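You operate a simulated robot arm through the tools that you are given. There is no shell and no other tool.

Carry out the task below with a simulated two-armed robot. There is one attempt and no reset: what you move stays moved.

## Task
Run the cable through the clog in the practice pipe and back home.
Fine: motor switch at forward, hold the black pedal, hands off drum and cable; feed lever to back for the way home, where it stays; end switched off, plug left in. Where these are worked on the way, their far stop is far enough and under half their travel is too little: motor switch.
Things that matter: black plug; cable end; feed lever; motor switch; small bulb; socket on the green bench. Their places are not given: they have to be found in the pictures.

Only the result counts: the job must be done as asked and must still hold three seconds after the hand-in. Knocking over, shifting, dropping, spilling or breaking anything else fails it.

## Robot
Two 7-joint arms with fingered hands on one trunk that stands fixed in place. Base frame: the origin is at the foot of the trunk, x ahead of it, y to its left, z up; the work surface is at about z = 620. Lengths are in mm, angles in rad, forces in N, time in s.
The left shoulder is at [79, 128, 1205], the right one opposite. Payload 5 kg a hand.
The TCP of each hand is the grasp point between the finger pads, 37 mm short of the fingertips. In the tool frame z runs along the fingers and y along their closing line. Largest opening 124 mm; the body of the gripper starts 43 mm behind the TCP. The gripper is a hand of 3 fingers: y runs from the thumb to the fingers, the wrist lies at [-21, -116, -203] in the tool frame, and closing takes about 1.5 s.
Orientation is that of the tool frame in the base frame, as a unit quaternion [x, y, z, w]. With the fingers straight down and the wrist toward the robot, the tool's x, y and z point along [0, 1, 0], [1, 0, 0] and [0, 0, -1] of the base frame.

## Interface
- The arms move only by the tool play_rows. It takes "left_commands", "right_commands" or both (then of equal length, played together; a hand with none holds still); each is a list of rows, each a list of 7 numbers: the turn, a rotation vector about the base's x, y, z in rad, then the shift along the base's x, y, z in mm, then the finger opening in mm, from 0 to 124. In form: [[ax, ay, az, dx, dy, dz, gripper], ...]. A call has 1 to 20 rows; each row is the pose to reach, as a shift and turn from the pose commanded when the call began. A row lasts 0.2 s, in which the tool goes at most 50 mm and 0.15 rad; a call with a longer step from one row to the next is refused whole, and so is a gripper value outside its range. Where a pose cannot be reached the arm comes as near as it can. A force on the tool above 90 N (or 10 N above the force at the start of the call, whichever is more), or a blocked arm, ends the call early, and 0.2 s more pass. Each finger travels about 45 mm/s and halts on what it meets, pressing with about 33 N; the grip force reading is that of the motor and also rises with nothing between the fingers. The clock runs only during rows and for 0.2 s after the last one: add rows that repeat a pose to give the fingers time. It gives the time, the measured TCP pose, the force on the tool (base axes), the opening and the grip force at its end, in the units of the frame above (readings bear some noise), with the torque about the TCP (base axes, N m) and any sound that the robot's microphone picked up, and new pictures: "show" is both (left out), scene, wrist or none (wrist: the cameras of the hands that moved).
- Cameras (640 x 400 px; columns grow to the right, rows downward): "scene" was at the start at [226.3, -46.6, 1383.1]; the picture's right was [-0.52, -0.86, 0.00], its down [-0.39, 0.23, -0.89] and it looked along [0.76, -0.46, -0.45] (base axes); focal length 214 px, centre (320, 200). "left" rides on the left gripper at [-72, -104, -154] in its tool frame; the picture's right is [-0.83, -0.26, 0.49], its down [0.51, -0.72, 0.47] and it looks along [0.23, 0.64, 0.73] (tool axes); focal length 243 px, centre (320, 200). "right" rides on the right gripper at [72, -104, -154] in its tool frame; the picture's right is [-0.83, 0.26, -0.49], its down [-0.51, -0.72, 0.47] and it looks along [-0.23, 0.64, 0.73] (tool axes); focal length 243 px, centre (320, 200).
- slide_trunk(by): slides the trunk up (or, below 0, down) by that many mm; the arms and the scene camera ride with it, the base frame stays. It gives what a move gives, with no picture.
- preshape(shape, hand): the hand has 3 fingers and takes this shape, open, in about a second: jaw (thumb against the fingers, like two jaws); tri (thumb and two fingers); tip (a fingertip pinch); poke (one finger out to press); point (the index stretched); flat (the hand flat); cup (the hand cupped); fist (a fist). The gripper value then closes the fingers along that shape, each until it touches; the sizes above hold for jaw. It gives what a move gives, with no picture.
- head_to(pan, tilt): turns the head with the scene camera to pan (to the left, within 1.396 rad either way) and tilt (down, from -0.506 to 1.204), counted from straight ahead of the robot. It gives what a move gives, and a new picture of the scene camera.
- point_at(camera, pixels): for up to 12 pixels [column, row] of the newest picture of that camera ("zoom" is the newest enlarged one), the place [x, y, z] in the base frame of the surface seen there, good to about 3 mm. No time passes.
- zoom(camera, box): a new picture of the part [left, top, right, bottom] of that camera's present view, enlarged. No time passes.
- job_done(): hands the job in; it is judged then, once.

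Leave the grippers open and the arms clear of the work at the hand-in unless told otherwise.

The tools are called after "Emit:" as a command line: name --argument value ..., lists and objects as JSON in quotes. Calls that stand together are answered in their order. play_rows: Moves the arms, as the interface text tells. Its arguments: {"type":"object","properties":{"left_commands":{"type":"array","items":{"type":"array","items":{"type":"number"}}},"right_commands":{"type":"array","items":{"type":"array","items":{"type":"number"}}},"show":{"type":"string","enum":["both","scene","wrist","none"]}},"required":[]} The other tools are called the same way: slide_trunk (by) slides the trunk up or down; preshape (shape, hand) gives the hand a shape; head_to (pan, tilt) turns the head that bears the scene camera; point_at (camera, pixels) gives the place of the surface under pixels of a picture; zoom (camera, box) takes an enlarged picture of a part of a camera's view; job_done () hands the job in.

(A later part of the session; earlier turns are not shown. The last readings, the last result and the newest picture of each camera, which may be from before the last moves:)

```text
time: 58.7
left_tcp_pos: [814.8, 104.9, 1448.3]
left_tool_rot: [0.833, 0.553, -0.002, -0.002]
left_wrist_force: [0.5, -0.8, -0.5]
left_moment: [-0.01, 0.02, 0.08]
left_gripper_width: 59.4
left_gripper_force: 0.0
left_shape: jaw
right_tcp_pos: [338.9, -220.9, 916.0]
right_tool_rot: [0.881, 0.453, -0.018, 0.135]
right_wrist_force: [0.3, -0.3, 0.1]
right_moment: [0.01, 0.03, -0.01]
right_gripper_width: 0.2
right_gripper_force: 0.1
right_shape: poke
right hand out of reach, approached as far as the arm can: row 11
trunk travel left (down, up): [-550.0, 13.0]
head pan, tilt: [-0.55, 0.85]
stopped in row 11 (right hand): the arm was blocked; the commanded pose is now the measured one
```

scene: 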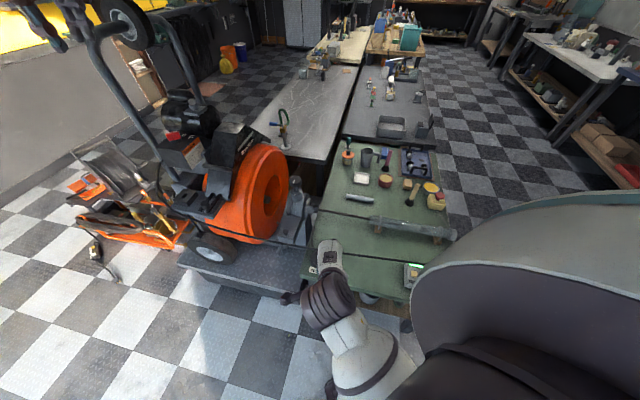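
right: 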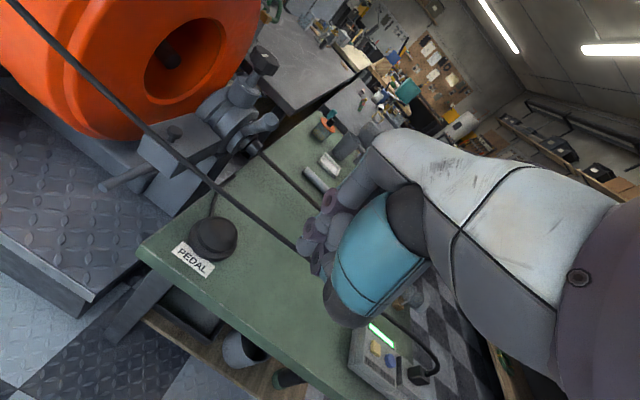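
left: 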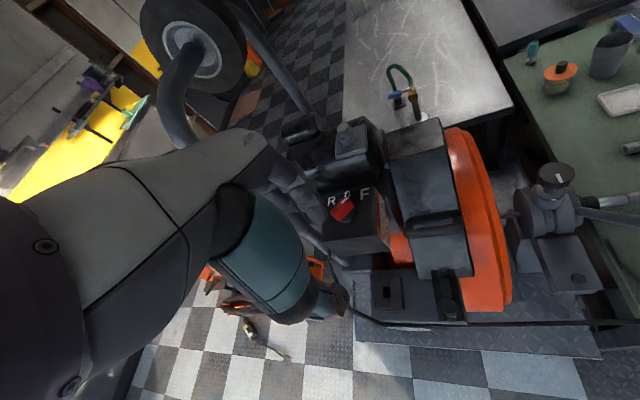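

The arm met its own limit near the body (no outside contact: forces ~0); the hand is at (339,−221,916) on the robot's side. I move outward over the cord to about (577,−252,956), finishing tool-down with the hand facing across the cable axis.

Emit:
play_rows --right_commands '[[0, 0, 0, 34, -4, 8, 124], [0, 0, 0, 68, -8, 16, 124], [0.05, 0.013, -0.04, 102, -13, 24, 124], [0.106, 0.026, -0.08, 136, -18, 30, 124], [0.16, 0.04, -0.12, 170, -22, 36, 124], [0.213, 0.053, -0.16, 204, -27, 40, 124], [0.266, 0.066, -0.2, 238, -31, 40, 124], [0.266, 0.066, -0.2, 238, -31, 40, 124]]'

Emit:
zoom --camera "scene" --box '[250, 150, 410, 290]'

Emit:
zoom --camera "right" --box '[180, 100, 400, 330]'

```text
time: 59.4
left_tcp_pos: [814.4, 104.6, 1449.6]
left_tool_rot: [0.833, 0.553, -0.001, -0.001]
left_wrist_force: [0.3, -0.3, -0.2]
left_moment: [0.0, 0.02, -0.03]
left_gripper_width: 59.6
left_gripper_force: 0.1
left_shape: jaw
right_tcp_pos: [323.9, -266.5, 904.6]
right_tool_rot: [0.866, 0.468, -0.092, 0.146]
right_wrist_force: [0.1, -0.5, 0.5]
right_moment: [-0.04, -0.04, 0.0]
right_gripper_width: 0.0
right_gripper_force: 0.0
right_shape: poke
trunk travel left (down, up): [-550.0, 13.0]
head pan, tilt: [-0.55, 0.85]
stopped in row 3 (right hand): the arm was blocked; the commanded pose is now the measured one
```

scene: 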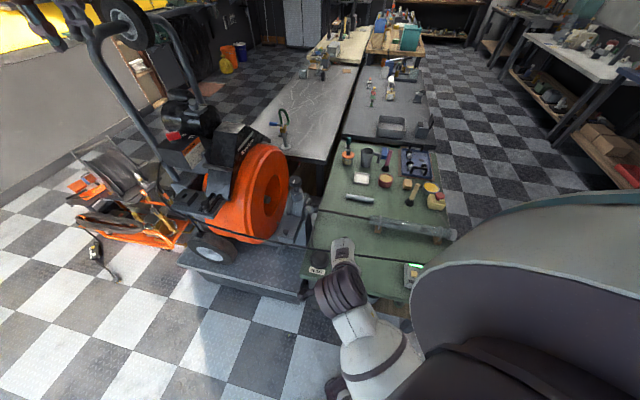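
right: 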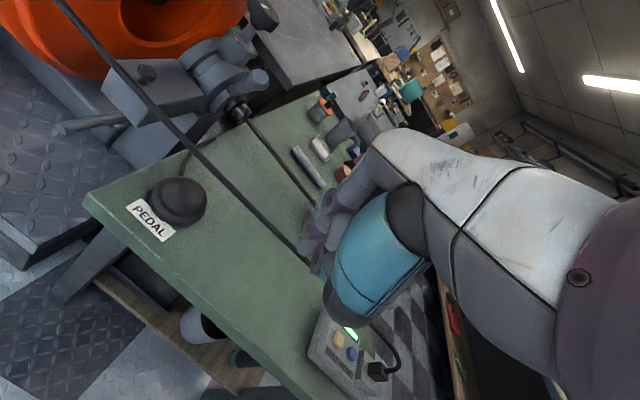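

```text
2.86 times, centred on (330, 220) of scene
```

zoom: 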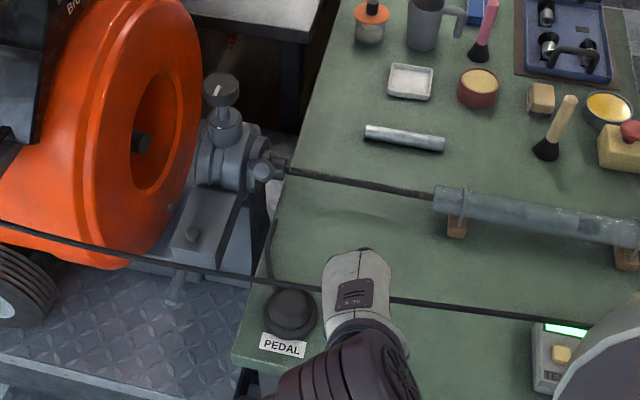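

```text
1.74 times, centred on (290, 215) of right
```

zoom: 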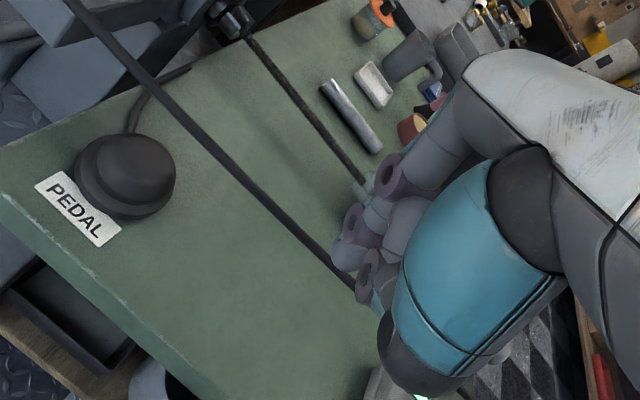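

The arm reports blocked again; I need to see where the elbow is. I tilt the head down to look at the right arm.

Emit:
head_to --pan -0.7 --tilt 1.2

```text
time: 60.2
left_tcp_pos: [812.8, 105.2, 1453.1]
left_tool_rot: [0.834, 0.552, 0.001, 0.001]
left_wrist_force: [-1.0, 0.0, 0.0]
left_moment: [-0.01, 0.01, 0.0]
left_gripper_width: 59.7
left_gripper_force: 0.0
left_shape: jaw
right_tcp_pos: [323.2, -267.3, 905.1]
right_tool_rot: [0.866, 0.468, -0.092, 0.148]
right_wrist_force: [0.2, 0.3, 0.7]
right_moment: [-0.02, -0.03, -0.02]
right_gripper_width: 0.0
right_gripper_force: 0.1
right_shape: poke
trunk travel left (down, up): [-550.0, 13.0]
head pan, tilt: [-0.7, 1.201]
```

scene: 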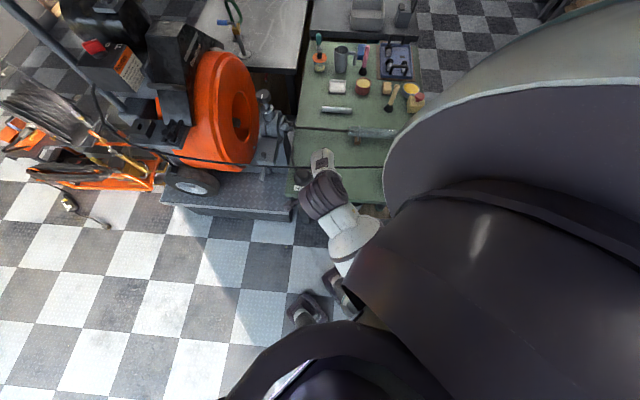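

Emit:
point_at --camera "scene" --pixels '[[323, 158], [325, 190], [340, 218], [355, 240], [345, 265], [335, 278], [370, 225], [380, 200]]'

Emit:
zoom --camera "scene" --box '[270, 130, 410, 330]'

```text
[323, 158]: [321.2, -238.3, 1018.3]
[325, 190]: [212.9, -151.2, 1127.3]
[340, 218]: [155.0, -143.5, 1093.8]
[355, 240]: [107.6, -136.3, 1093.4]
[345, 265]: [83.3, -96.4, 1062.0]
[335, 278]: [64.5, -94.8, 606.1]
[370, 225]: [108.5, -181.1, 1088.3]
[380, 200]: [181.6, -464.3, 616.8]
```

```text
2.00 times, centred on (340, 230) of scene
```

zoom: 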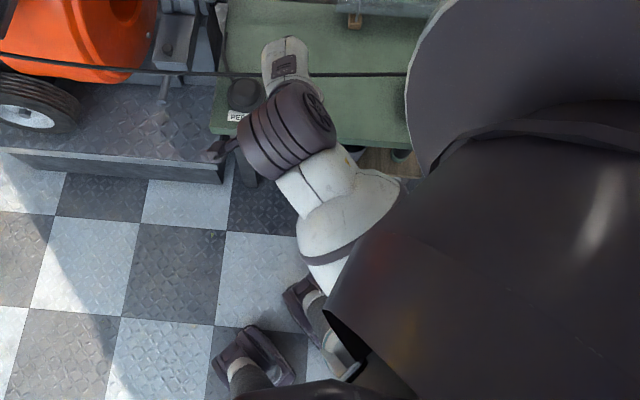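

The forearm runs straight back beside the trunk, so the elbow is jammed against the body. I'll free it by moving the hand outward to the right (−y) in small steps, well above the cord.

Emit:
play_rows --right_commands '[[0, 0, 0, 0, -25, 0, 124], [0, 0, 0, 0, -50, 0, 124], [0, 0, 0, 0, -75, 0, 124], [0, 0, 0, 0, -100, 0, 124]]'

```text
time: 61.4
left_tcp_pos: [814.3, 105.5, 1449.9]
left_tool_rot: [0.834, 0.551, -0.001, 0.001]
left_wrist_force: [1.2, -0.2, 0.3]
left_moment: [-0.03, 0.03, 0.02]
left_gripper_width: 59.6
left_gripper_force: 0.0
left_shape: jaw
right_tcp_pos: [280.2, -393.9, 886.6]
right_tool_rot: [0.849, 0.481, -0.152, 0.155]
right_wrist_force: [0.3, 0.9, -0.1]
right_moment: [-0.01, -0.01, 0.01]
right_gripper_width: 0.0
right_gripper_force: 0.1
right_shape: poke
trunk travel left (down, up): [-550.0, 13.0]
head pan, tilt: [-0.7, 1.201]
stopped in row 4 (right hand): the arm was blocked; the commanded pose is now the measured one
```

scene: 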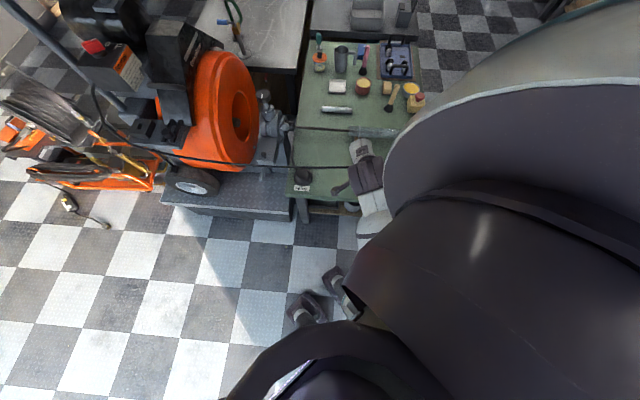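
right: 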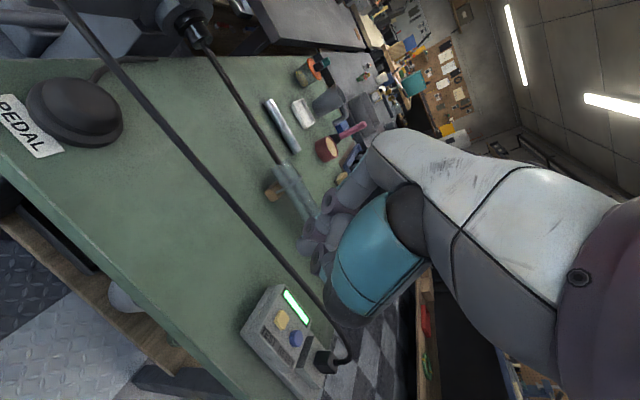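

The hand moved to (280,−394,887) before blocking again. Let me measure where the forearm lies now.

Emit:
point_at --camera "scene" --pixels '[[360, 150], [366, 175], [374, 198], [378, 218], [370, 235], [362, 245], [340, 188]]'

Emit:
zoom --camera "scene" --box '[320, 130, 420, 260]'

Emit:
zoom --camera "left" --box '[0, 0, 640, 400]'

```text
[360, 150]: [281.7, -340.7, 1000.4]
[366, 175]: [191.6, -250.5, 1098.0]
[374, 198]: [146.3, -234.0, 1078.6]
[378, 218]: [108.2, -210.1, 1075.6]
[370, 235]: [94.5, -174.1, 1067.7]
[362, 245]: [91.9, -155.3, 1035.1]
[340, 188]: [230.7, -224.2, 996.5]
```

```text
3.08 times, centred on (370, 195) of scene
```

zoom: 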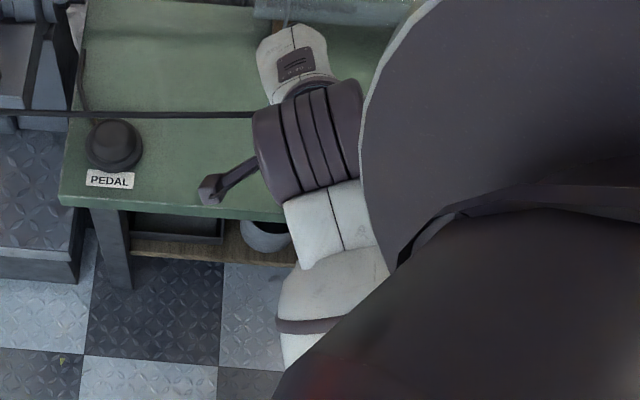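

```text
1.00 times, centred on (320, 200) of left (not enlarged: the box is as wide or as high as the picture)
```

zoom: 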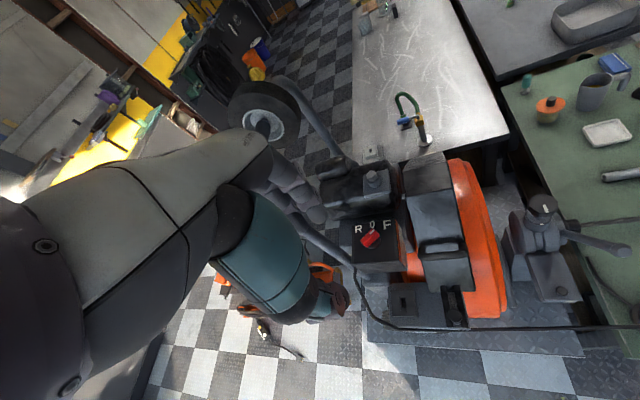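

The upper arm hangs straight down with the elbow at the side. I try a small move up and outward (+x +z) to see whether the arm follows now.

Emit:
play_rows --right_commands '[[0, 0, 0, 8, -8, 15, 124], [0, 0, 0, 16, -16, 30, 124], [0, 0, 0, 24, -24, 45, 124], [0, 0, 0, 32, -32, 60, 124]]'

```text
time: 62.6
left_tcp_pos: [812.4, 107.3, 1455.3]
left_tool_rot: [0.833, 0.553, 0.001, 0.001]
left_wrist_force: [-0.1, -0.2, 0.4]
left_moment: [-0.01, 0.03, -0.01]
left_gripper_width: 59.8
left_gripper_force: 0.1
left_shape: jaw
right_tcp_pos: [289.0, -442.2, 907.7]
right_tool_rot: [0.839, 0.487, -0.195, 0.143]
right_wrist_force: [0.0, -0.2, 0.2]
right_moment: [-0.04, -0.02, -0.01]
right_gripper_width: 0.0
right_gripper_force: 0.1
right_shape: poke
right hand out of reach, approached as far as the arm can: row 1, 2, 3, 4
trunk travel left (down, up): [-550.0, 13.0]
head pan, tilt: [-0.7, 1.201]
stopped in row 4 (right hand): the arm was blocked; the commanded pose is now the measured one
```

scene: 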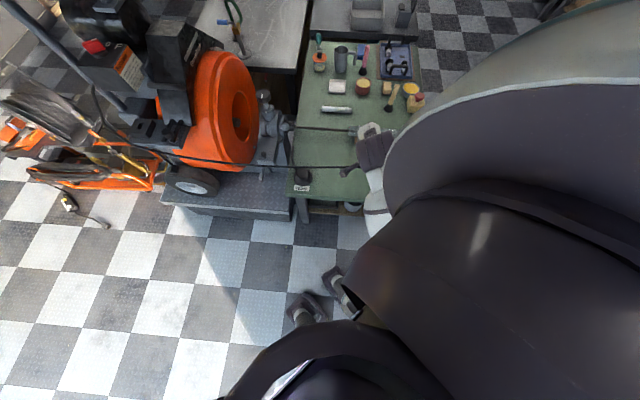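
right: 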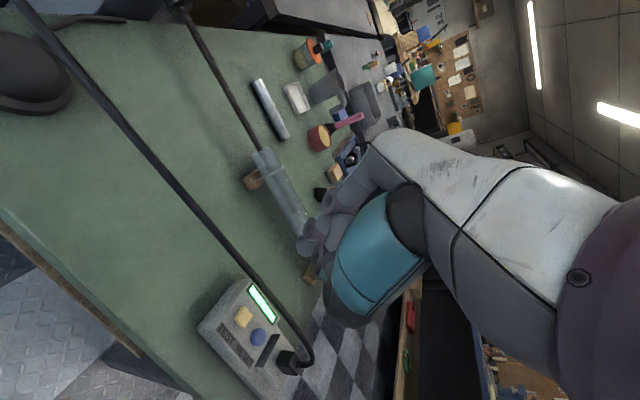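

It is gradually freeing. The hand is tilted; I now straighten it to tool-down while moving forward and up.

Emit:
play_rows --right_commands '[[0.075, -0.033, 0, 20, -5, 15, 124], [0.149, -0.065, 0, 40, -10, 30, 124], [0.224, -0.098, 0, 65, -15, 45, 124], [0.298, -0.131, 0, 90, -20, 60, 124], [0.373, -0.163, 0, 120, -25, 75, 124], [0.447, -0.196, 0, 150, -30, 90, 124]]'

```text
time: 64.0
left_tcp_pos: [812.2, 102.9, 1454.4]
left_tool_rot: [0.834, 0.552, 0.001, 0.0]
left_wrist_force: [-0.3, 0.7, -0.2]
left_moment: [0.03, -0.01, 0.01]
left_gripper_width: 59.4
left_gripper_force: 0.0
left_shape: jaw
right_tcp_pos: [437.4, -473.0, 996.2]
right_tool_rot: [0.864, 0.503, 0.001, -0.002]
right_wrist_force: [0.7, 0.3, 0.3]
right_moment: [-0.01, 0.01, -0.03]
right_gripper_width: 0.0
right_gripper_force: 0.1
right_shape: poke
trunk travel left (down, up): [-550.0, 13.0]
head pan, tilt: [-0.7, 1.201]
```

scene: 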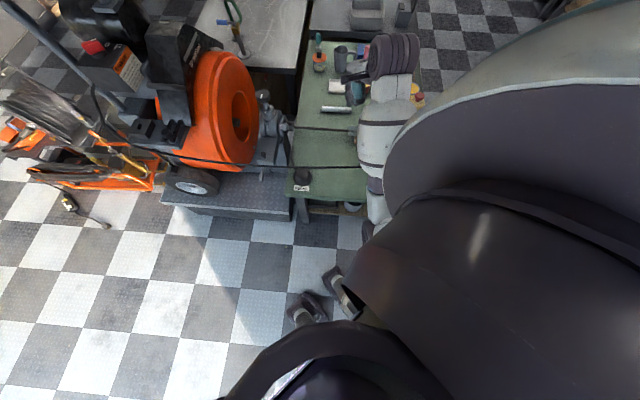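
right: 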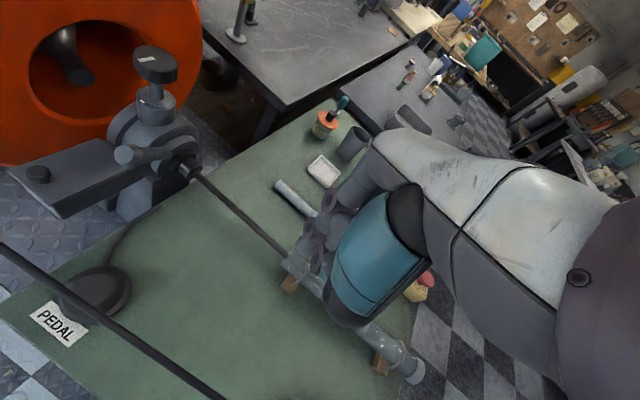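

Free again: right hand at (437,−473,996), tool-down. A closer look at the lever from here before approaching it.

Emit:
zoom --camera "right" --box '[80, 30, 240, 230]'

Emit:
point_at --camera "right" --pixels '[[122, 155], [116, 156], [135, 154], [150, 152], [165, 152], [180, 155], [190, 165], [200, 178]]'

```text
2.00 times, centred on (160, 130) of right
```

zoom: 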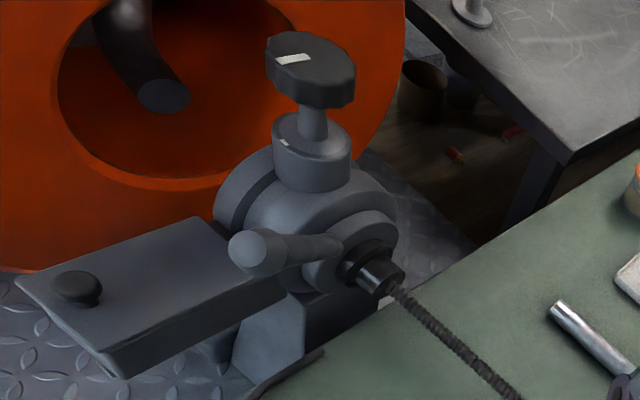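

```text
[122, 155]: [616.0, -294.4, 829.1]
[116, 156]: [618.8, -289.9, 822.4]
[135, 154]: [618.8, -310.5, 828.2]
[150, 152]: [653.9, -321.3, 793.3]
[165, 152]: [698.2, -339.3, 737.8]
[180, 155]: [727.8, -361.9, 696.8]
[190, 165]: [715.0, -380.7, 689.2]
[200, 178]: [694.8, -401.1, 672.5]
```

I see the lever sits on the ring at the nozzle's root, its knob at about (623,−303,818); the tension dial is separate on top. I move the right hand to a point above the robot-side of the knob: (587,−275,930), yaw −0.84.

Emit:
play_rows --right_commands '[[0, 0, -0.05, 22, 28, -8, 124], [0, 0, -0.1, 44, 57, -16, 124], [0, 0, -0.15, 66, 86, -26, 124], [0, 0, -0.2, 88, 115, -36, 124], [0, 0, -0.25, 110, 144, -46, 124], [0, 0, -0.29, 130, 172, -56, 124], [0, 0, -0.324, 150, 198, -66, 124], [0, 0, -0.324, 150, 198, -66, 124]]'

Emit:
head_to --pan -0.5 --tilt 0.8

Emit:
zoom --camera "scene" --box '[230, 130, 390, 270]'

Emit:
zoom --camera "right" --box '[200, 100, 420, 330]'

```text
time: 65.8
left_tcp_pos: [812.0, 104.8, 1452.5]
left_tool_rot: [0.834, 0.552, 0.0, 0.0]
left_wrist_force: [-0.3, -0.2, 0.8]
left_moment: [0.03, 0.0, -0.03]
left_gripper_width: 59.5
left_gripper_force: 0.1
left_shape: jaw
right_tcp_pos: [589.4, -275.3, 929.5]
right_tool_rot: [0.934, 0.357, 0.0, 0.0]
right_wrist_force: [-0.1, -0.3, -0.6]
right_moment: [0.03, -0.01, -0.01]
right_gripper_width: 0.3
right_gripper_force: 0.1
right_shape: poke
trunk travel left (down, up): [-550.0, 13.0]
head pan, tilt: [-0.7, 1.201]
```

scene: 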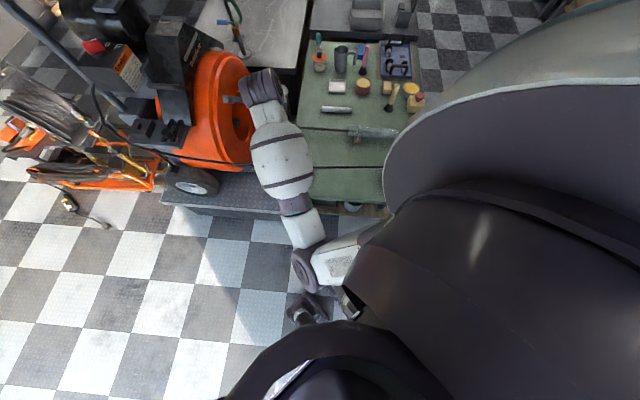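
right: 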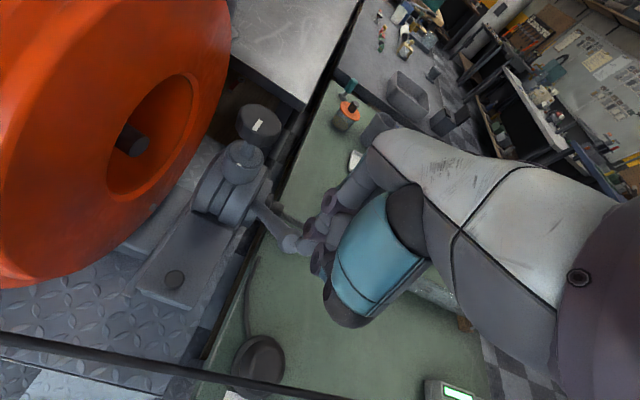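

```text
time: 66.7
left_tcp_pos: [813.6, 105.5, 1452.9]
left_tool_rot: [0.834, 0.551, -0.001, 0.001]
left_wrist_force: [0.5, -0.1, -0.1]
left_moment: [-0.01, -0.03, -0.01]
left_gripper_width: 59.6
left_gripper_force: 0.0
left_shape: jaw
right_tcp_pos: [589.8, -275.1, 928.8]
right_tool_rot: [0.934, 0.357, 0.0, 0.0]
right_wrist_force: [-0.7, 0.0, 0.6]
right_moment: [0.01, 0.0, 0.03]
right_gripper_width: 0.0
right_gripper_force: 0.0
right_shape: poke
trunk travel left (down, up): [-550.0, 13.0]
head pan, tilt: [-0.499, 0.799]
```

scene: 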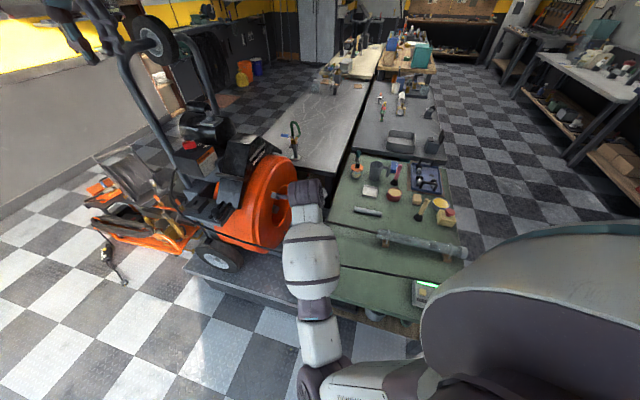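

```text
2.86 times, centred on (310, 200) of scene
```

zoom: 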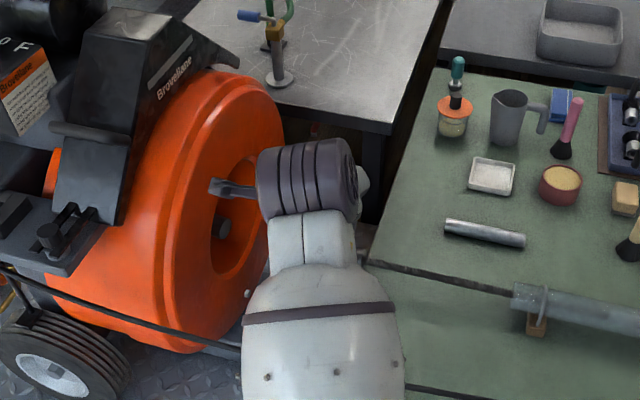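

```text
1.74 times, centred on (310, 215) of right
```

zoom: 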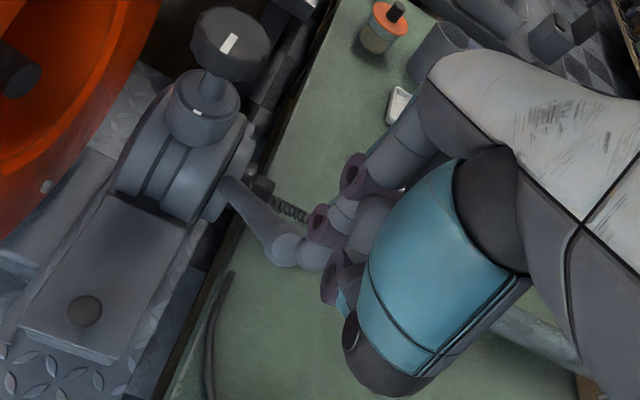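

I check the clearance between the wrist camera bracket and the drum, and the lever knob relative to the finger.

Emit:
point_at --camera "scene" --pixels '[[274, 195], [268, 193], [285, 178], [265, 175], [290, 170], [255, 230], [300, 195], [318, 190]]'

Emit:
point_at --camera "right" --pixels '[[289, 243], [284, 240], [294, 246], [275, 225], [262, 210], [303, 240], [299, 243], [258, 125]]'

```text
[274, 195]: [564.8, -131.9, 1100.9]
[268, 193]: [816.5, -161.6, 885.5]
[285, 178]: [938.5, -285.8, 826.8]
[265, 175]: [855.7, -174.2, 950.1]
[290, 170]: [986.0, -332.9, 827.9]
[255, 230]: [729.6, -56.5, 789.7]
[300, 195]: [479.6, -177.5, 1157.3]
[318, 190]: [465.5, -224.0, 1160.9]
```

```text
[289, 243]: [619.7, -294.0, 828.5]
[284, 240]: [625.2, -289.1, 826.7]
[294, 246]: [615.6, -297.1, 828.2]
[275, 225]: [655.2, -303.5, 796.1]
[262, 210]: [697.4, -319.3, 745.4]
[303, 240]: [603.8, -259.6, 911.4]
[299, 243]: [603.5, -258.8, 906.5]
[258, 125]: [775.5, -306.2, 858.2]
```

The curled knuckles stick out about 45 mm ahead of the poking finger, so they would land on the knob. I back off 45 mm toward the robot, lower to TCP z≈800, and will then push the knob with the knuckles.

Emit:
play_rows --right_commands '[[0, 0, 0, -15, 17, 0, 124], [0, 0, 0, -30, 34, 0, 124], [0, 0, 0, -30, 34, -30, 124], [0, 0, 0, -30, 34, -60, 124], [0, 0, 0, -30, 34, -90, 124], [0, 0, 0, -30, 34, -125, 124], [0, 0, 0, -30, 34, -125, 124]]'

Emit:
zoom --camera "right" --box '[200, 100, 420, 330]'

Emit:
point_at --camera "right" --pixels '[[320, 200], [312, 225], [305, 248], [330, 265], [340, 180], [300, 210]]'

```text
time: 68.3
left_tcp_pos: [813.6, 105.9, 1453.1]
left_tool_rot: [0.834, 0.552, 0.0, -0.001]
left_wrist_force: [0.2, -0.1, 0.3]
left_moment: [0.01, 0.0, -0.02]
left_gripper_width: 59.8
left_gripper_force: 0.0
left_shape: jaw
right_tcp_pos: [559.2, -239.9, 805.9]
right_tool_rot: [0.934, 0.356, 0.0, 0.0]
right_wrist_force: [0.2, 0.5, 0.0]
right_moment: [-0.01, -0.03, -0.03]
right_gripper_width: 0.0
right_gripper_force: 0.0
right_shape: poke
trunk travel left (down, up): [-550.0, 13.0]
head pan, tilt: [-0.499, 0.799]
```

scene: 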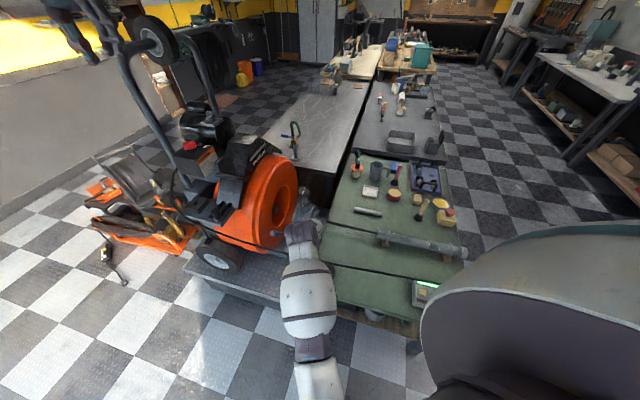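
right: 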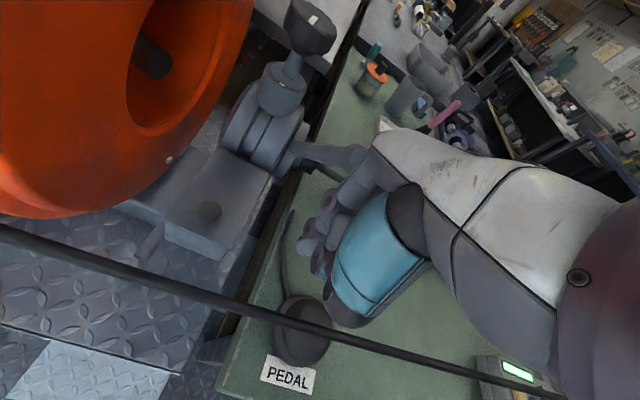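

```text
1.74 times, centred on (310, 215) of right
```

zoom: 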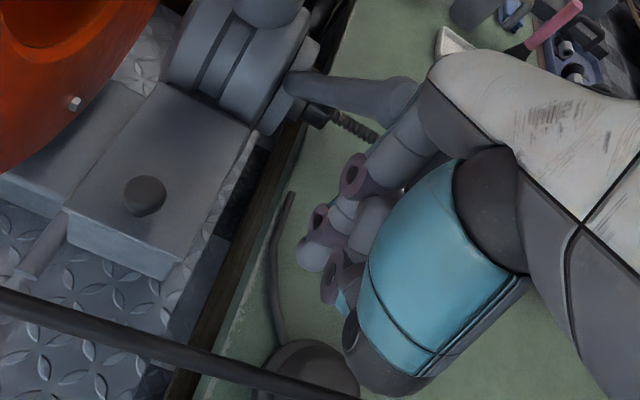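

```text
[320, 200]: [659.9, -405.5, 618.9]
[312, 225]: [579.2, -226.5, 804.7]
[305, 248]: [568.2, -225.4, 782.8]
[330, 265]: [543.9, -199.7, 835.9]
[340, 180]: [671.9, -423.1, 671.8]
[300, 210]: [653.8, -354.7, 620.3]
```

The back of the fingers forms a flat wall ~47 mm ahead of the TCP, 27 mm short of the knob. I lower 20 mm and push gently toward the far side to touch the knob, reading the force.

Emit:
play_rows --right_commands '[[0, 0, 0, 6.7, -7.4, -12, 124], [0, 0, 0, 13.3, -14.9, -20, 124], [0, 0, 0, 18, -20, -20, 124], [0, 0, 0, 21.3, -23.8, -20, 124], [0, 0, 0, 24.7, -27.5, -18, 124]]' --show "wrist"

Emit:
zoom --camera "right" --box '[200, 80, 420, 310]'

```text
time: 69.5
left_tcp_pos: [811.1, 106.1, 1453.2]
left_tool_rot: [0.834, 0.552, 0.0, 0.0]
left_wrist_force: [0.5, -0.4, -0.5]
left_moment: [0.03, 0.02, 0.0]
left_gripper_width: 59.7
left_gripper_force: 0.1
left_shape: jaw
right_tcp_pos: [582.4, -268.5, 788.0]
right_tool_rot: [0.934, 0.356, 0.0, 0.001]
right_wrist_force: [-9.1, 2.8, 2.7]
right_moment: [-0.2, -0.34, -0.24]
right_gripper_width: 0.1
right_gripper_force: 0.1
right_shape: poke
trunk travel left (down, up): [-550.0, 13.0]
head pan, tilt: [-0.499, 0.799]
```

right: 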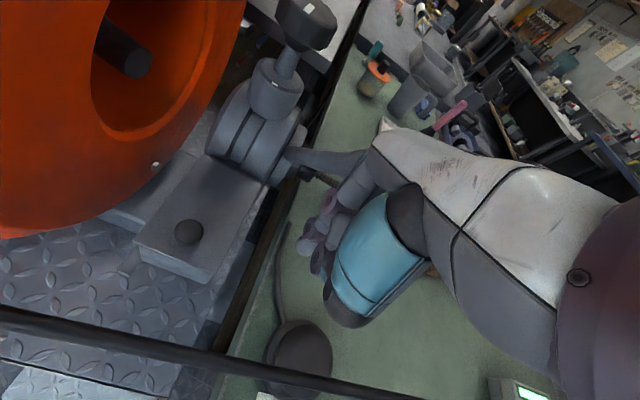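

```text
1.74 times, centred on (310, 195) of right
```

zoom: 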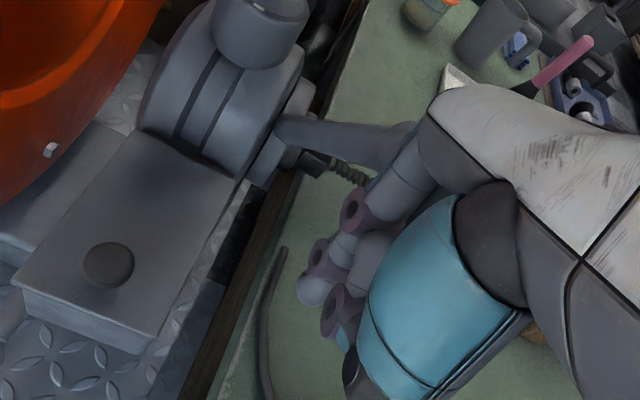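

Contact: about 9 N, mostly back toward the robot. I measure the lever's visible shaft to see whether it has begun to move.

Emit:
point_at --camera "right" --pixels '[[300, 157], [310, 159], [320, 160], [330, 161], [345, 161], [355, 160]]'

```text
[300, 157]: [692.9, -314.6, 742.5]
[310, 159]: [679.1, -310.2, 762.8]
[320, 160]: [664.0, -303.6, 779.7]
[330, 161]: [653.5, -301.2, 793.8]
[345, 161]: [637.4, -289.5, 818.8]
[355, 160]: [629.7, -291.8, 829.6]
```

The shaft's angle about the cable axis (≈48°) hasn't changed noticeably. I push 8 mm more and compare force and shape.

Emit:
play_rows --right_commands '[[0, 0, 0, 2.7, -3, 0, 124], [0, 0, 0, 5.3, -6, 2, 124], [0, 0, 0, 5.3, -6, 2, 124]]' --show "wrist"

Emit:
point_at --camera "right" --pixels '[[300, 157], [310, 158], [320, 158], [330, 159], [345, 159], [355, 158]]'

Emit:
zoom --camera "right" --box '[200, 80, 420, 310]'

```text
time: 70.3
left_tcp_pos: [811.7, 104.5, 1453.7]
left_tool_rot: [0.834, 0.551, 0.0, 0.001]
left_wrist_force: [-0.3, -0.2, -0.6]
left_moment: [0.01, 0.0, 0.05]
left_gripper_width: 59.7
left_gripper_force: 0.1
left_shape: jaw
right_tcp_pos: [586.4, -273.6, 790.4]
right_tool_rot: [0.934, 0.357, 0.0, 0.0]
right_wrist_force: [-9.4, 0.1, 2.5]
right_moment: [-0.16, -0.43, -0.32]
right_gripper_width: 0.0
right_gripper_force: 0.0
right_shape: poke
trunk travel left (down, up): [-550.0, 13.0]
head pan, tilt: [-0.499, 0.799]
```

right: 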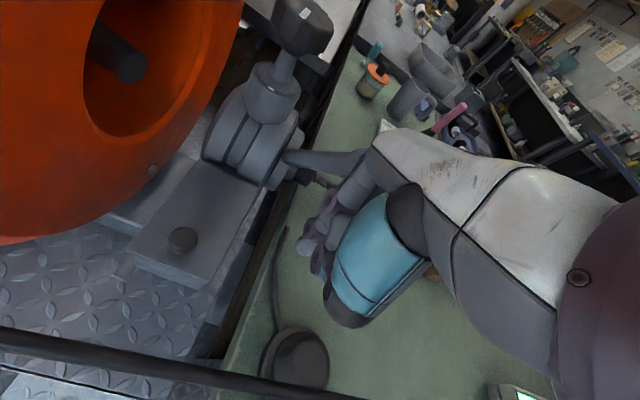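

```text
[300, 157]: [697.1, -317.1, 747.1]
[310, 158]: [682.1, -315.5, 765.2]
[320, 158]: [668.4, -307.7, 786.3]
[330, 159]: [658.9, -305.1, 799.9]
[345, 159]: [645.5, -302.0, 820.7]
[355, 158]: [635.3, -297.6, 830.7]
```

```text
1.74 times, centred on (310, 195) of right
```

zoom: 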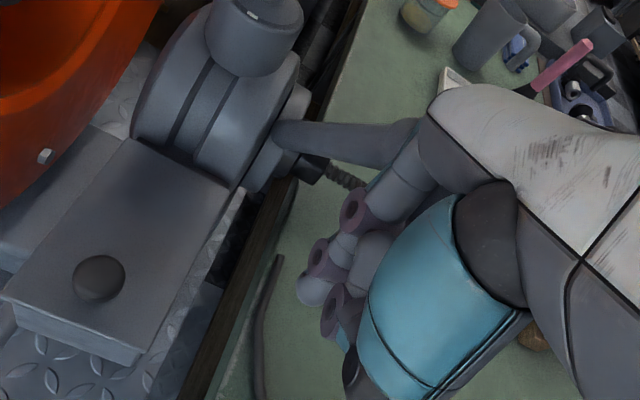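

The force stays about 9 N while the shaft angle grows (≈48°→52°): the lever yields and swings about the cable axis. I keep following the arc upward and over.

Emit:
play_rows --right_commands '[[0, 0, 0, 7.7, -8.6, 8, 124], [0, 0, 0, 15.3, -17.1, 16, 124], [0, 0, 0, 25, -28, 23, 124], [0, 0, 0, 35, -39, 30, 124]]' --show "wrist"

Emit:
zoom --camera "right" --box '[200, 80, 420, 310]'

```text
time: 71.3
left_tcp_pos: [812.6, 103.8, 1453.4]
left_tool_rot: [0.834, 0.552, 0.0, 0.0]
left_wrist_force: [0.0, -0.9, -0.4]
left_moment: [-0.03, -0.02, -0.02]
left_gripper_width: 59.4
left_gripper_force: 0.0
left_shape: jaw
right_tcp_pos: [623.5, -312.6, 821.1]
right_tool_rot: [0.934, 0.357, 0.0, 0.0]
right_wrist_force: [-2.2, -0.6, 0.5]
right_moment: [-0.03, -0.1, -0.1]
right_gripper_width: 0.0
right_gripper_force: 0.1
right_shape: poke
trunk travel left (down, up): [-550.0, 13.0]
head pan, tilt: [-0.499, 0.799]
```

right: 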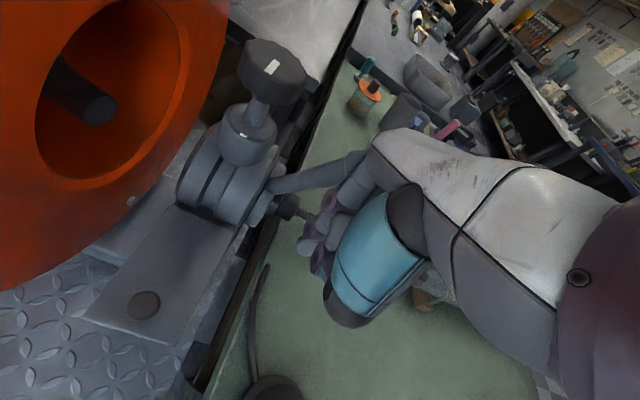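

```text
1.74 times, centred on (310, 195) of right
```

zoom: 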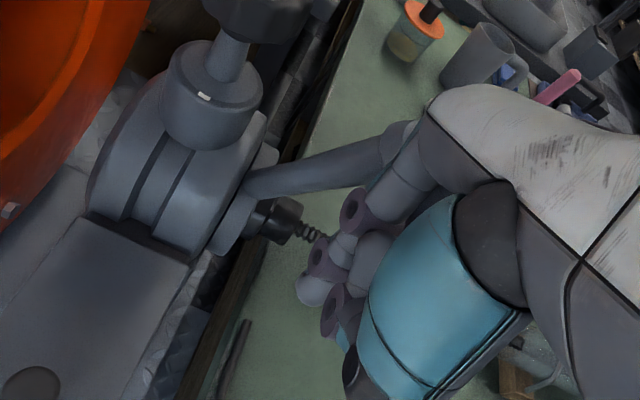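

Force fell to ~2 N. I measure the lever's angle again.

Emit:
point_at --camera "right" --pixels '[[290, 184], [305, 180], [320, 175], [335, 170], [348, 163], [356, 158]]'

```text
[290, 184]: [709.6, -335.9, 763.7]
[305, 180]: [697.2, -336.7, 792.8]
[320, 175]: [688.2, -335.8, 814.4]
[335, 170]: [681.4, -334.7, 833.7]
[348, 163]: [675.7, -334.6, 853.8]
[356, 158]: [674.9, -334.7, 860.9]
```

The lever is now at about 69°. Continue over the top.

Emit:
play_rows --right_commands '[[0, 0, 0, 10, -11.2, 4, 124], [0, 0, 0, 20, -22.3, 7, 124], [0, 0, 0, 30.7, -34.2, 9, 124], [0, 0, 0, 41.8, -46.6, 10, 124]]' --show "wrist"

Emit:
zoom --camera "right" --box '[200, 80, 420, 310]'

```text
time: 72.3
left_tcp_pos: [813.0, 104.7, 1453.4]
left_tool_rot: [0.834, 0.552, 0.0, 0.001]
left_wrist_force: [0.0, 0.6, 0.5]
left_moment: [0.0, 0.0, 0.0]
left_gripper_width: 60.1
left_gripper_force: 0.1
left_shape: jaw
right_tcp_pos: [666.1, -360.4, 829.9]
right_tool_rot: [0.934, 0.356, -0.001, -0.001]
right_wrist_force: [-1.9, -0.8, 0.6]
right_moment: [0.01, -0.05, -0.05]
right_gripper_width: 0.0
right_gripper_force: 0.0
right_shape: poke
trunk travel left (down, up): [-550.0, 13.0]
head pan, tilt: [-0.499, 0.799]
```

right: 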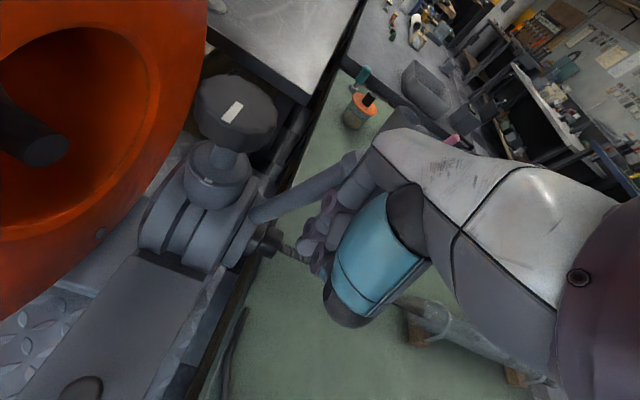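

```text
1.74 times, centred on (310, 195) of right
```

zoom: 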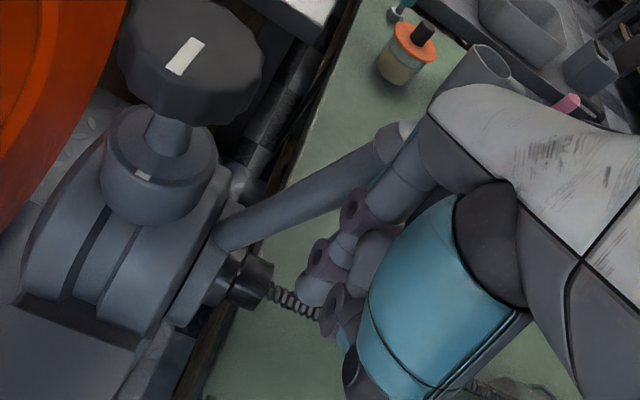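

Emit:
point_at --camera "right" --pixels '[[275, 203], [290, 195], [305, 187], [320, 178], [335, 169], [349, 160], [356, 154]]'

```text
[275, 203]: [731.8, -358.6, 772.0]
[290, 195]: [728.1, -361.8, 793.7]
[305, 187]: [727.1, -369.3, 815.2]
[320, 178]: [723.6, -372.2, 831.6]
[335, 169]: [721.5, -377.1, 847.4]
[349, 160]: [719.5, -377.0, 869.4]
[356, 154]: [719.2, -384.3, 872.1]
```

The lever is upright now (≈89°), still ~2 N, no stop. Continue toward 110°.

Emit:
play_rows --right_commands '[[0, 0, 0, 10, -11.2, 0, 124], [0, 0, 0, 20.7, -23, -1, 124], [0, 0, 0, 31.3, -35, -3, 124], [0, 0, 0, 41.8, -46.6, -5, 124]]' --show "both"

Emit:
zoom --camera "right" --box '[160, 80, 420, 310]'

```text
time: 73.3
left_tcp_pos: [812.8, 104.4, 1453.3]
left_tool_rot: [0.834, 0.551, 0.0, 0.0]
left_wrist_force: [-0.5, 0.2, 0.5]
left_moment: [0.04, -0.01, 0.0]
left_gripper_width: 59.7
left_gripper_force: 0.0
left_shape: jaw
right_tcp_pos: [707.4, -406.9, 825.3]
right_tool_rot: [0.934, 0.357, 0.0, -0.001]
right_wrist_force: [-0.8, 1.4, 2.6]
right_moment: [-0.05, -0.04, 0.04]
right_gripper_width: 0.1
right_gripper_force: 0.0
right_shape: poke
trunk travel left (down, up): [-550.0, 13.0]
head pan, tilt: [-0.499, 0.799]
```

scene: 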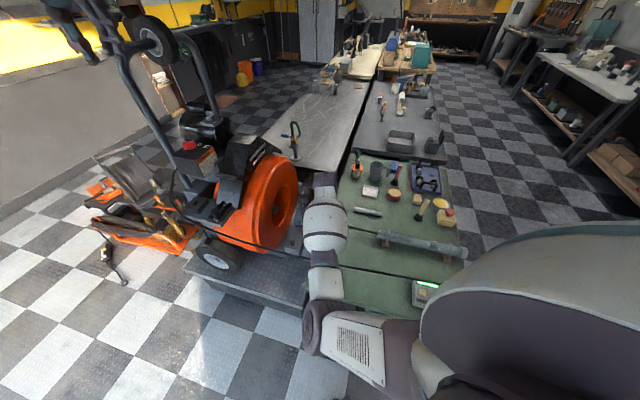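
right: 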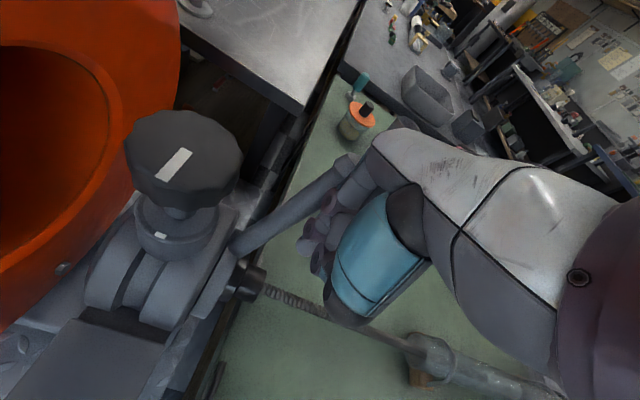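

```text
1.74 times, centred on (290, 195) of right
```

zoom: 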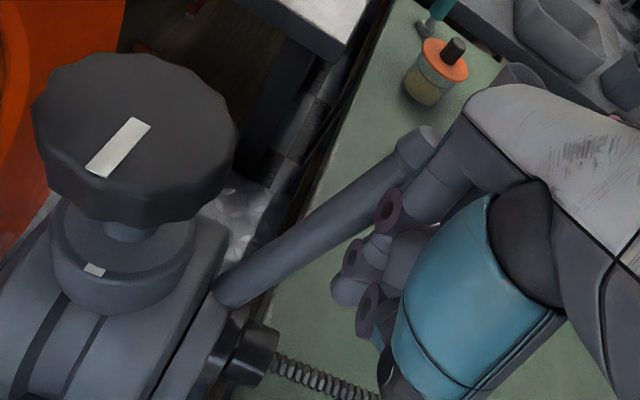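

Emit:
point_at --camera "right" --pixels '[[250, 237], [270, 224], [290, 210], [305, 198], [320, 186], [335, 173], [345, 162]]'

```text
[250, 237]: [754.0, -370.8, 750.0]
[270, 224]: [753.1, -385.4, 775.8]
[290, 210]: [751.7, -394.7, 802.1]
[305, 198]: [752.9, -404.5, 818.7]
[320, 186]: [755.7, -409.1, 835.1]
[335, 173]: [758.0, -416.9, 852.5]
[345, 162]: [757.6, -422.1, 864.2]
```

The lever is at ≈105° and still light. I go on toward 130°.

Emit:
play_rows --right_commands '[[0, 0, 0, 10.3, -11.5, -2, 124], [0, 0, 0, 20, -22.3, -6, 124], [0, 0, 0, 29, -32.4, -10, 124], [0, 0, 0, 37.7, -42, -13, 124]]' --show "wrist"

Emit:
point_at --camera "right" --pixels '[[250, 260], [270, 240], [290, 225], [305, 210], [320, 195], [335, 178], [345, 165]]'

Emit:
zoom --camera "right" --box '[160, 80, 420, 310]'

```text
time: 74.3
left_tcp_pos: [813.2, 105.0, 1452.3]
left_tool_rot: [0.834, 0.552, -0.001, -0.001]
left_wrist_force: [0.6, 0.1, -0.4]
left_moment: [0.01, 0.0, 0.0]
left_gripper_width: 59.8
left_gripper_force: 0.1
left_shape: jaw
right_tcp_pos: [745.0, -447.3, 812.9]
right_tool_rot: [0.934, 0.357, 0.0, 0.0]
right_wrist_force: [-0.8, 0.0, 0.9]
right_moment: [-0.03, 0.01, 0.03]
right_gripper_width: 0.1
right_gripper_force: 0.1
right_shape: poke
trunk travel left (down, up): [-550.0, 13.0]
head pan, tilt: [-0.499, 0.799]
```

right: 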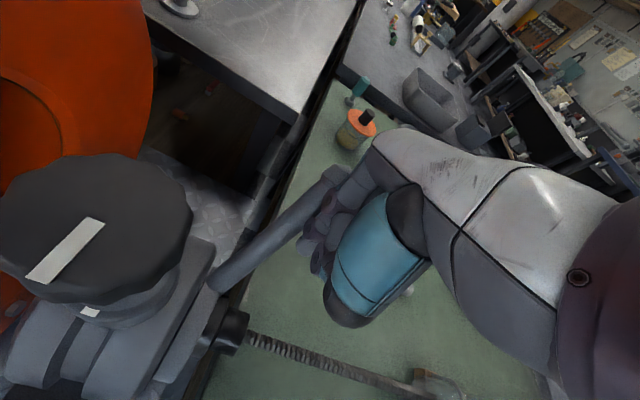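

```text
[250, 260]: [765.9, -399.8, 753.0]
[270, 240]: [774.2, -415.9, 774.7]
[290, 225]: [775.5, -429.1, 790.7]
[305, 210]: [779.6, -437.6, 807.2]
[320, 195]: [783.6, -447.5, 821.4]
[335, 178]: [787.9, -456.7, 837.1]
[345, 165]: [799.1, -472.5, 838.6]
```

```text
1.74 times, centred on (290, 195) of right
```

zoom: 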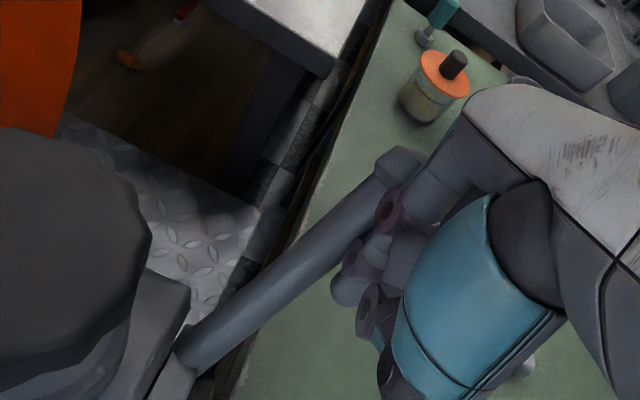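

Lever ≈124°. A bit further to feel its stop.

Emit:
play_rows --right_commands '[[0, 0, 0, 4, -4.5, -2, 124], [0, 0, 0, 8, -9, -5, 124], [0, 0, 0, 12, -13.4, -8, 124]]' --show "wrist"

Emit:
point_at --camera "right" --pixels '[[250, 260], [270, 240], [290, 225], [305, 210], [320, 195], [335, 178], [345, 165]]'

```text
time: 75.1
left_tcp_pos: [811.2, 105.3, 1452.9]
left_tool_rot: [0.834, 0.551, 0.0, 0.001]
left_wrist_force: [0.4, 0.5, -0.6]
left_moment: [-0.02, -0.02, -0.01]
left_gripper_width: 59.9
left_gripper_force: 0.0
left_shape: jaw
right_tcp_pos: [755.0, -458.3, 804.2]
right_tool_rot: [0.934, 0.357, 0.0, 0.0]
right_wrist_force: [-2.8, 4.8, 2.5]
right_moment: [-0.11, -0.11, 0.1]
right_gripper_width: 0.1
right_gripper_force: 0.2
right_shape: poke
trunk travel left (down, up): [-550.0, 13.0]
head pan, tilt: [-0.499, 0.799]
```

right: 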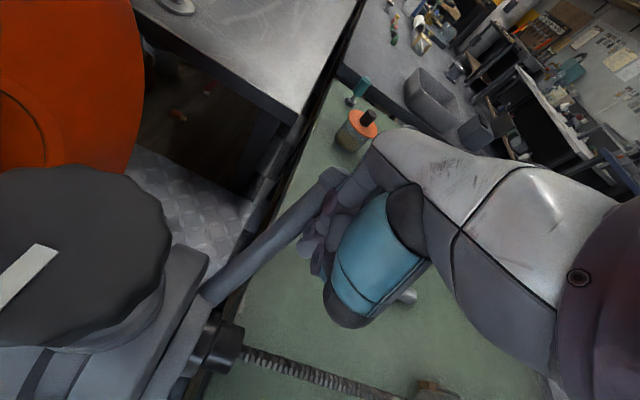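

```text
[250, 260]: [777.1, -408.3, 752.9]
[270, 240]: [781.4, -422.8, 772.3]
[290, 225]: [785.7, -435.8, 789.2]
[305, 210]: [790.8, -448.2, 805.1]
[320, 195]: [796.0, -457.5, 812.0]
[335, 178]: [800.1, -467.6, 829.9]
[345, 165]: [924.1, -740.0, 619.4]
```

Force rises (≈6 N) at ≈128°. One more small push to see if this is the stop.

Emit:
play_rows --right_commands '[[0, 0, 0, 3, -3.4, -2, 124], [0, 0, 0, 6, -6.7, -4, 124]]' --show "wrist"

Emit:
point_at --camera "right" --pixels '[[250, 260], [270, 240], [290, 225], [305, 210], [320, 195], [335, 178]]'

```text
time: 75.7
left_tcp_pos: [808.2, 110.2, 1457.1]
left_tool_rot: [0.833, 0.553, 0.001, 0.003]
left_wrist_force: [-0.7, 0.3, 0.0]
left_moment: [0.02, 0.0, -0.03]
left_gripper_width: 59.3
left_gripper_force: 0.1
left_shape: jaw
right_tcp_pos: [759.7, -462.8, 804.0]
right_tool_rot: [0.934, 0.357, 0.0, 0.001]
right_wrist_force: [-34.4, 32.5, 14.0]
right_moment: [-0.79, -1.14, 0.55]
right_gripper_width: 0.2
right_gripper_force: 0.1
right_shape: poke
trunk travel left (down, up): [-550.0, 13.0]
head pan, tilt: [-0.499, 0.799]
```

right: 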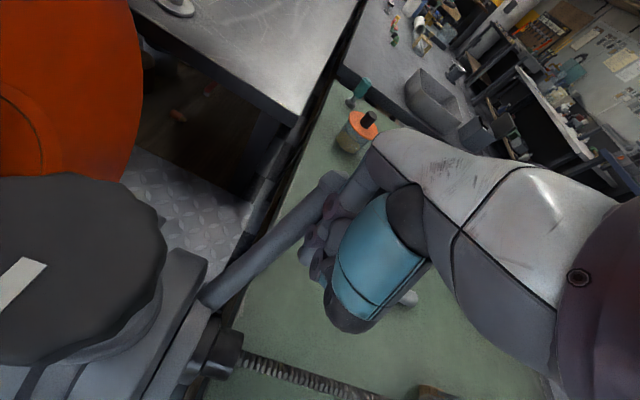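

```text
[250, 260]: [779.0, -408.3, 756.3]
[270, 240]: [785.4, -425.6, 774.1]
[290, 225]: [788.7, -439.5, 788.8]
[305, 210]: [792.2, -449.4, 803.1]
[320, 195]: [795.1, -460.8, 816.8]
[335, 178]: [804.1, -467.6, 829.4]
```

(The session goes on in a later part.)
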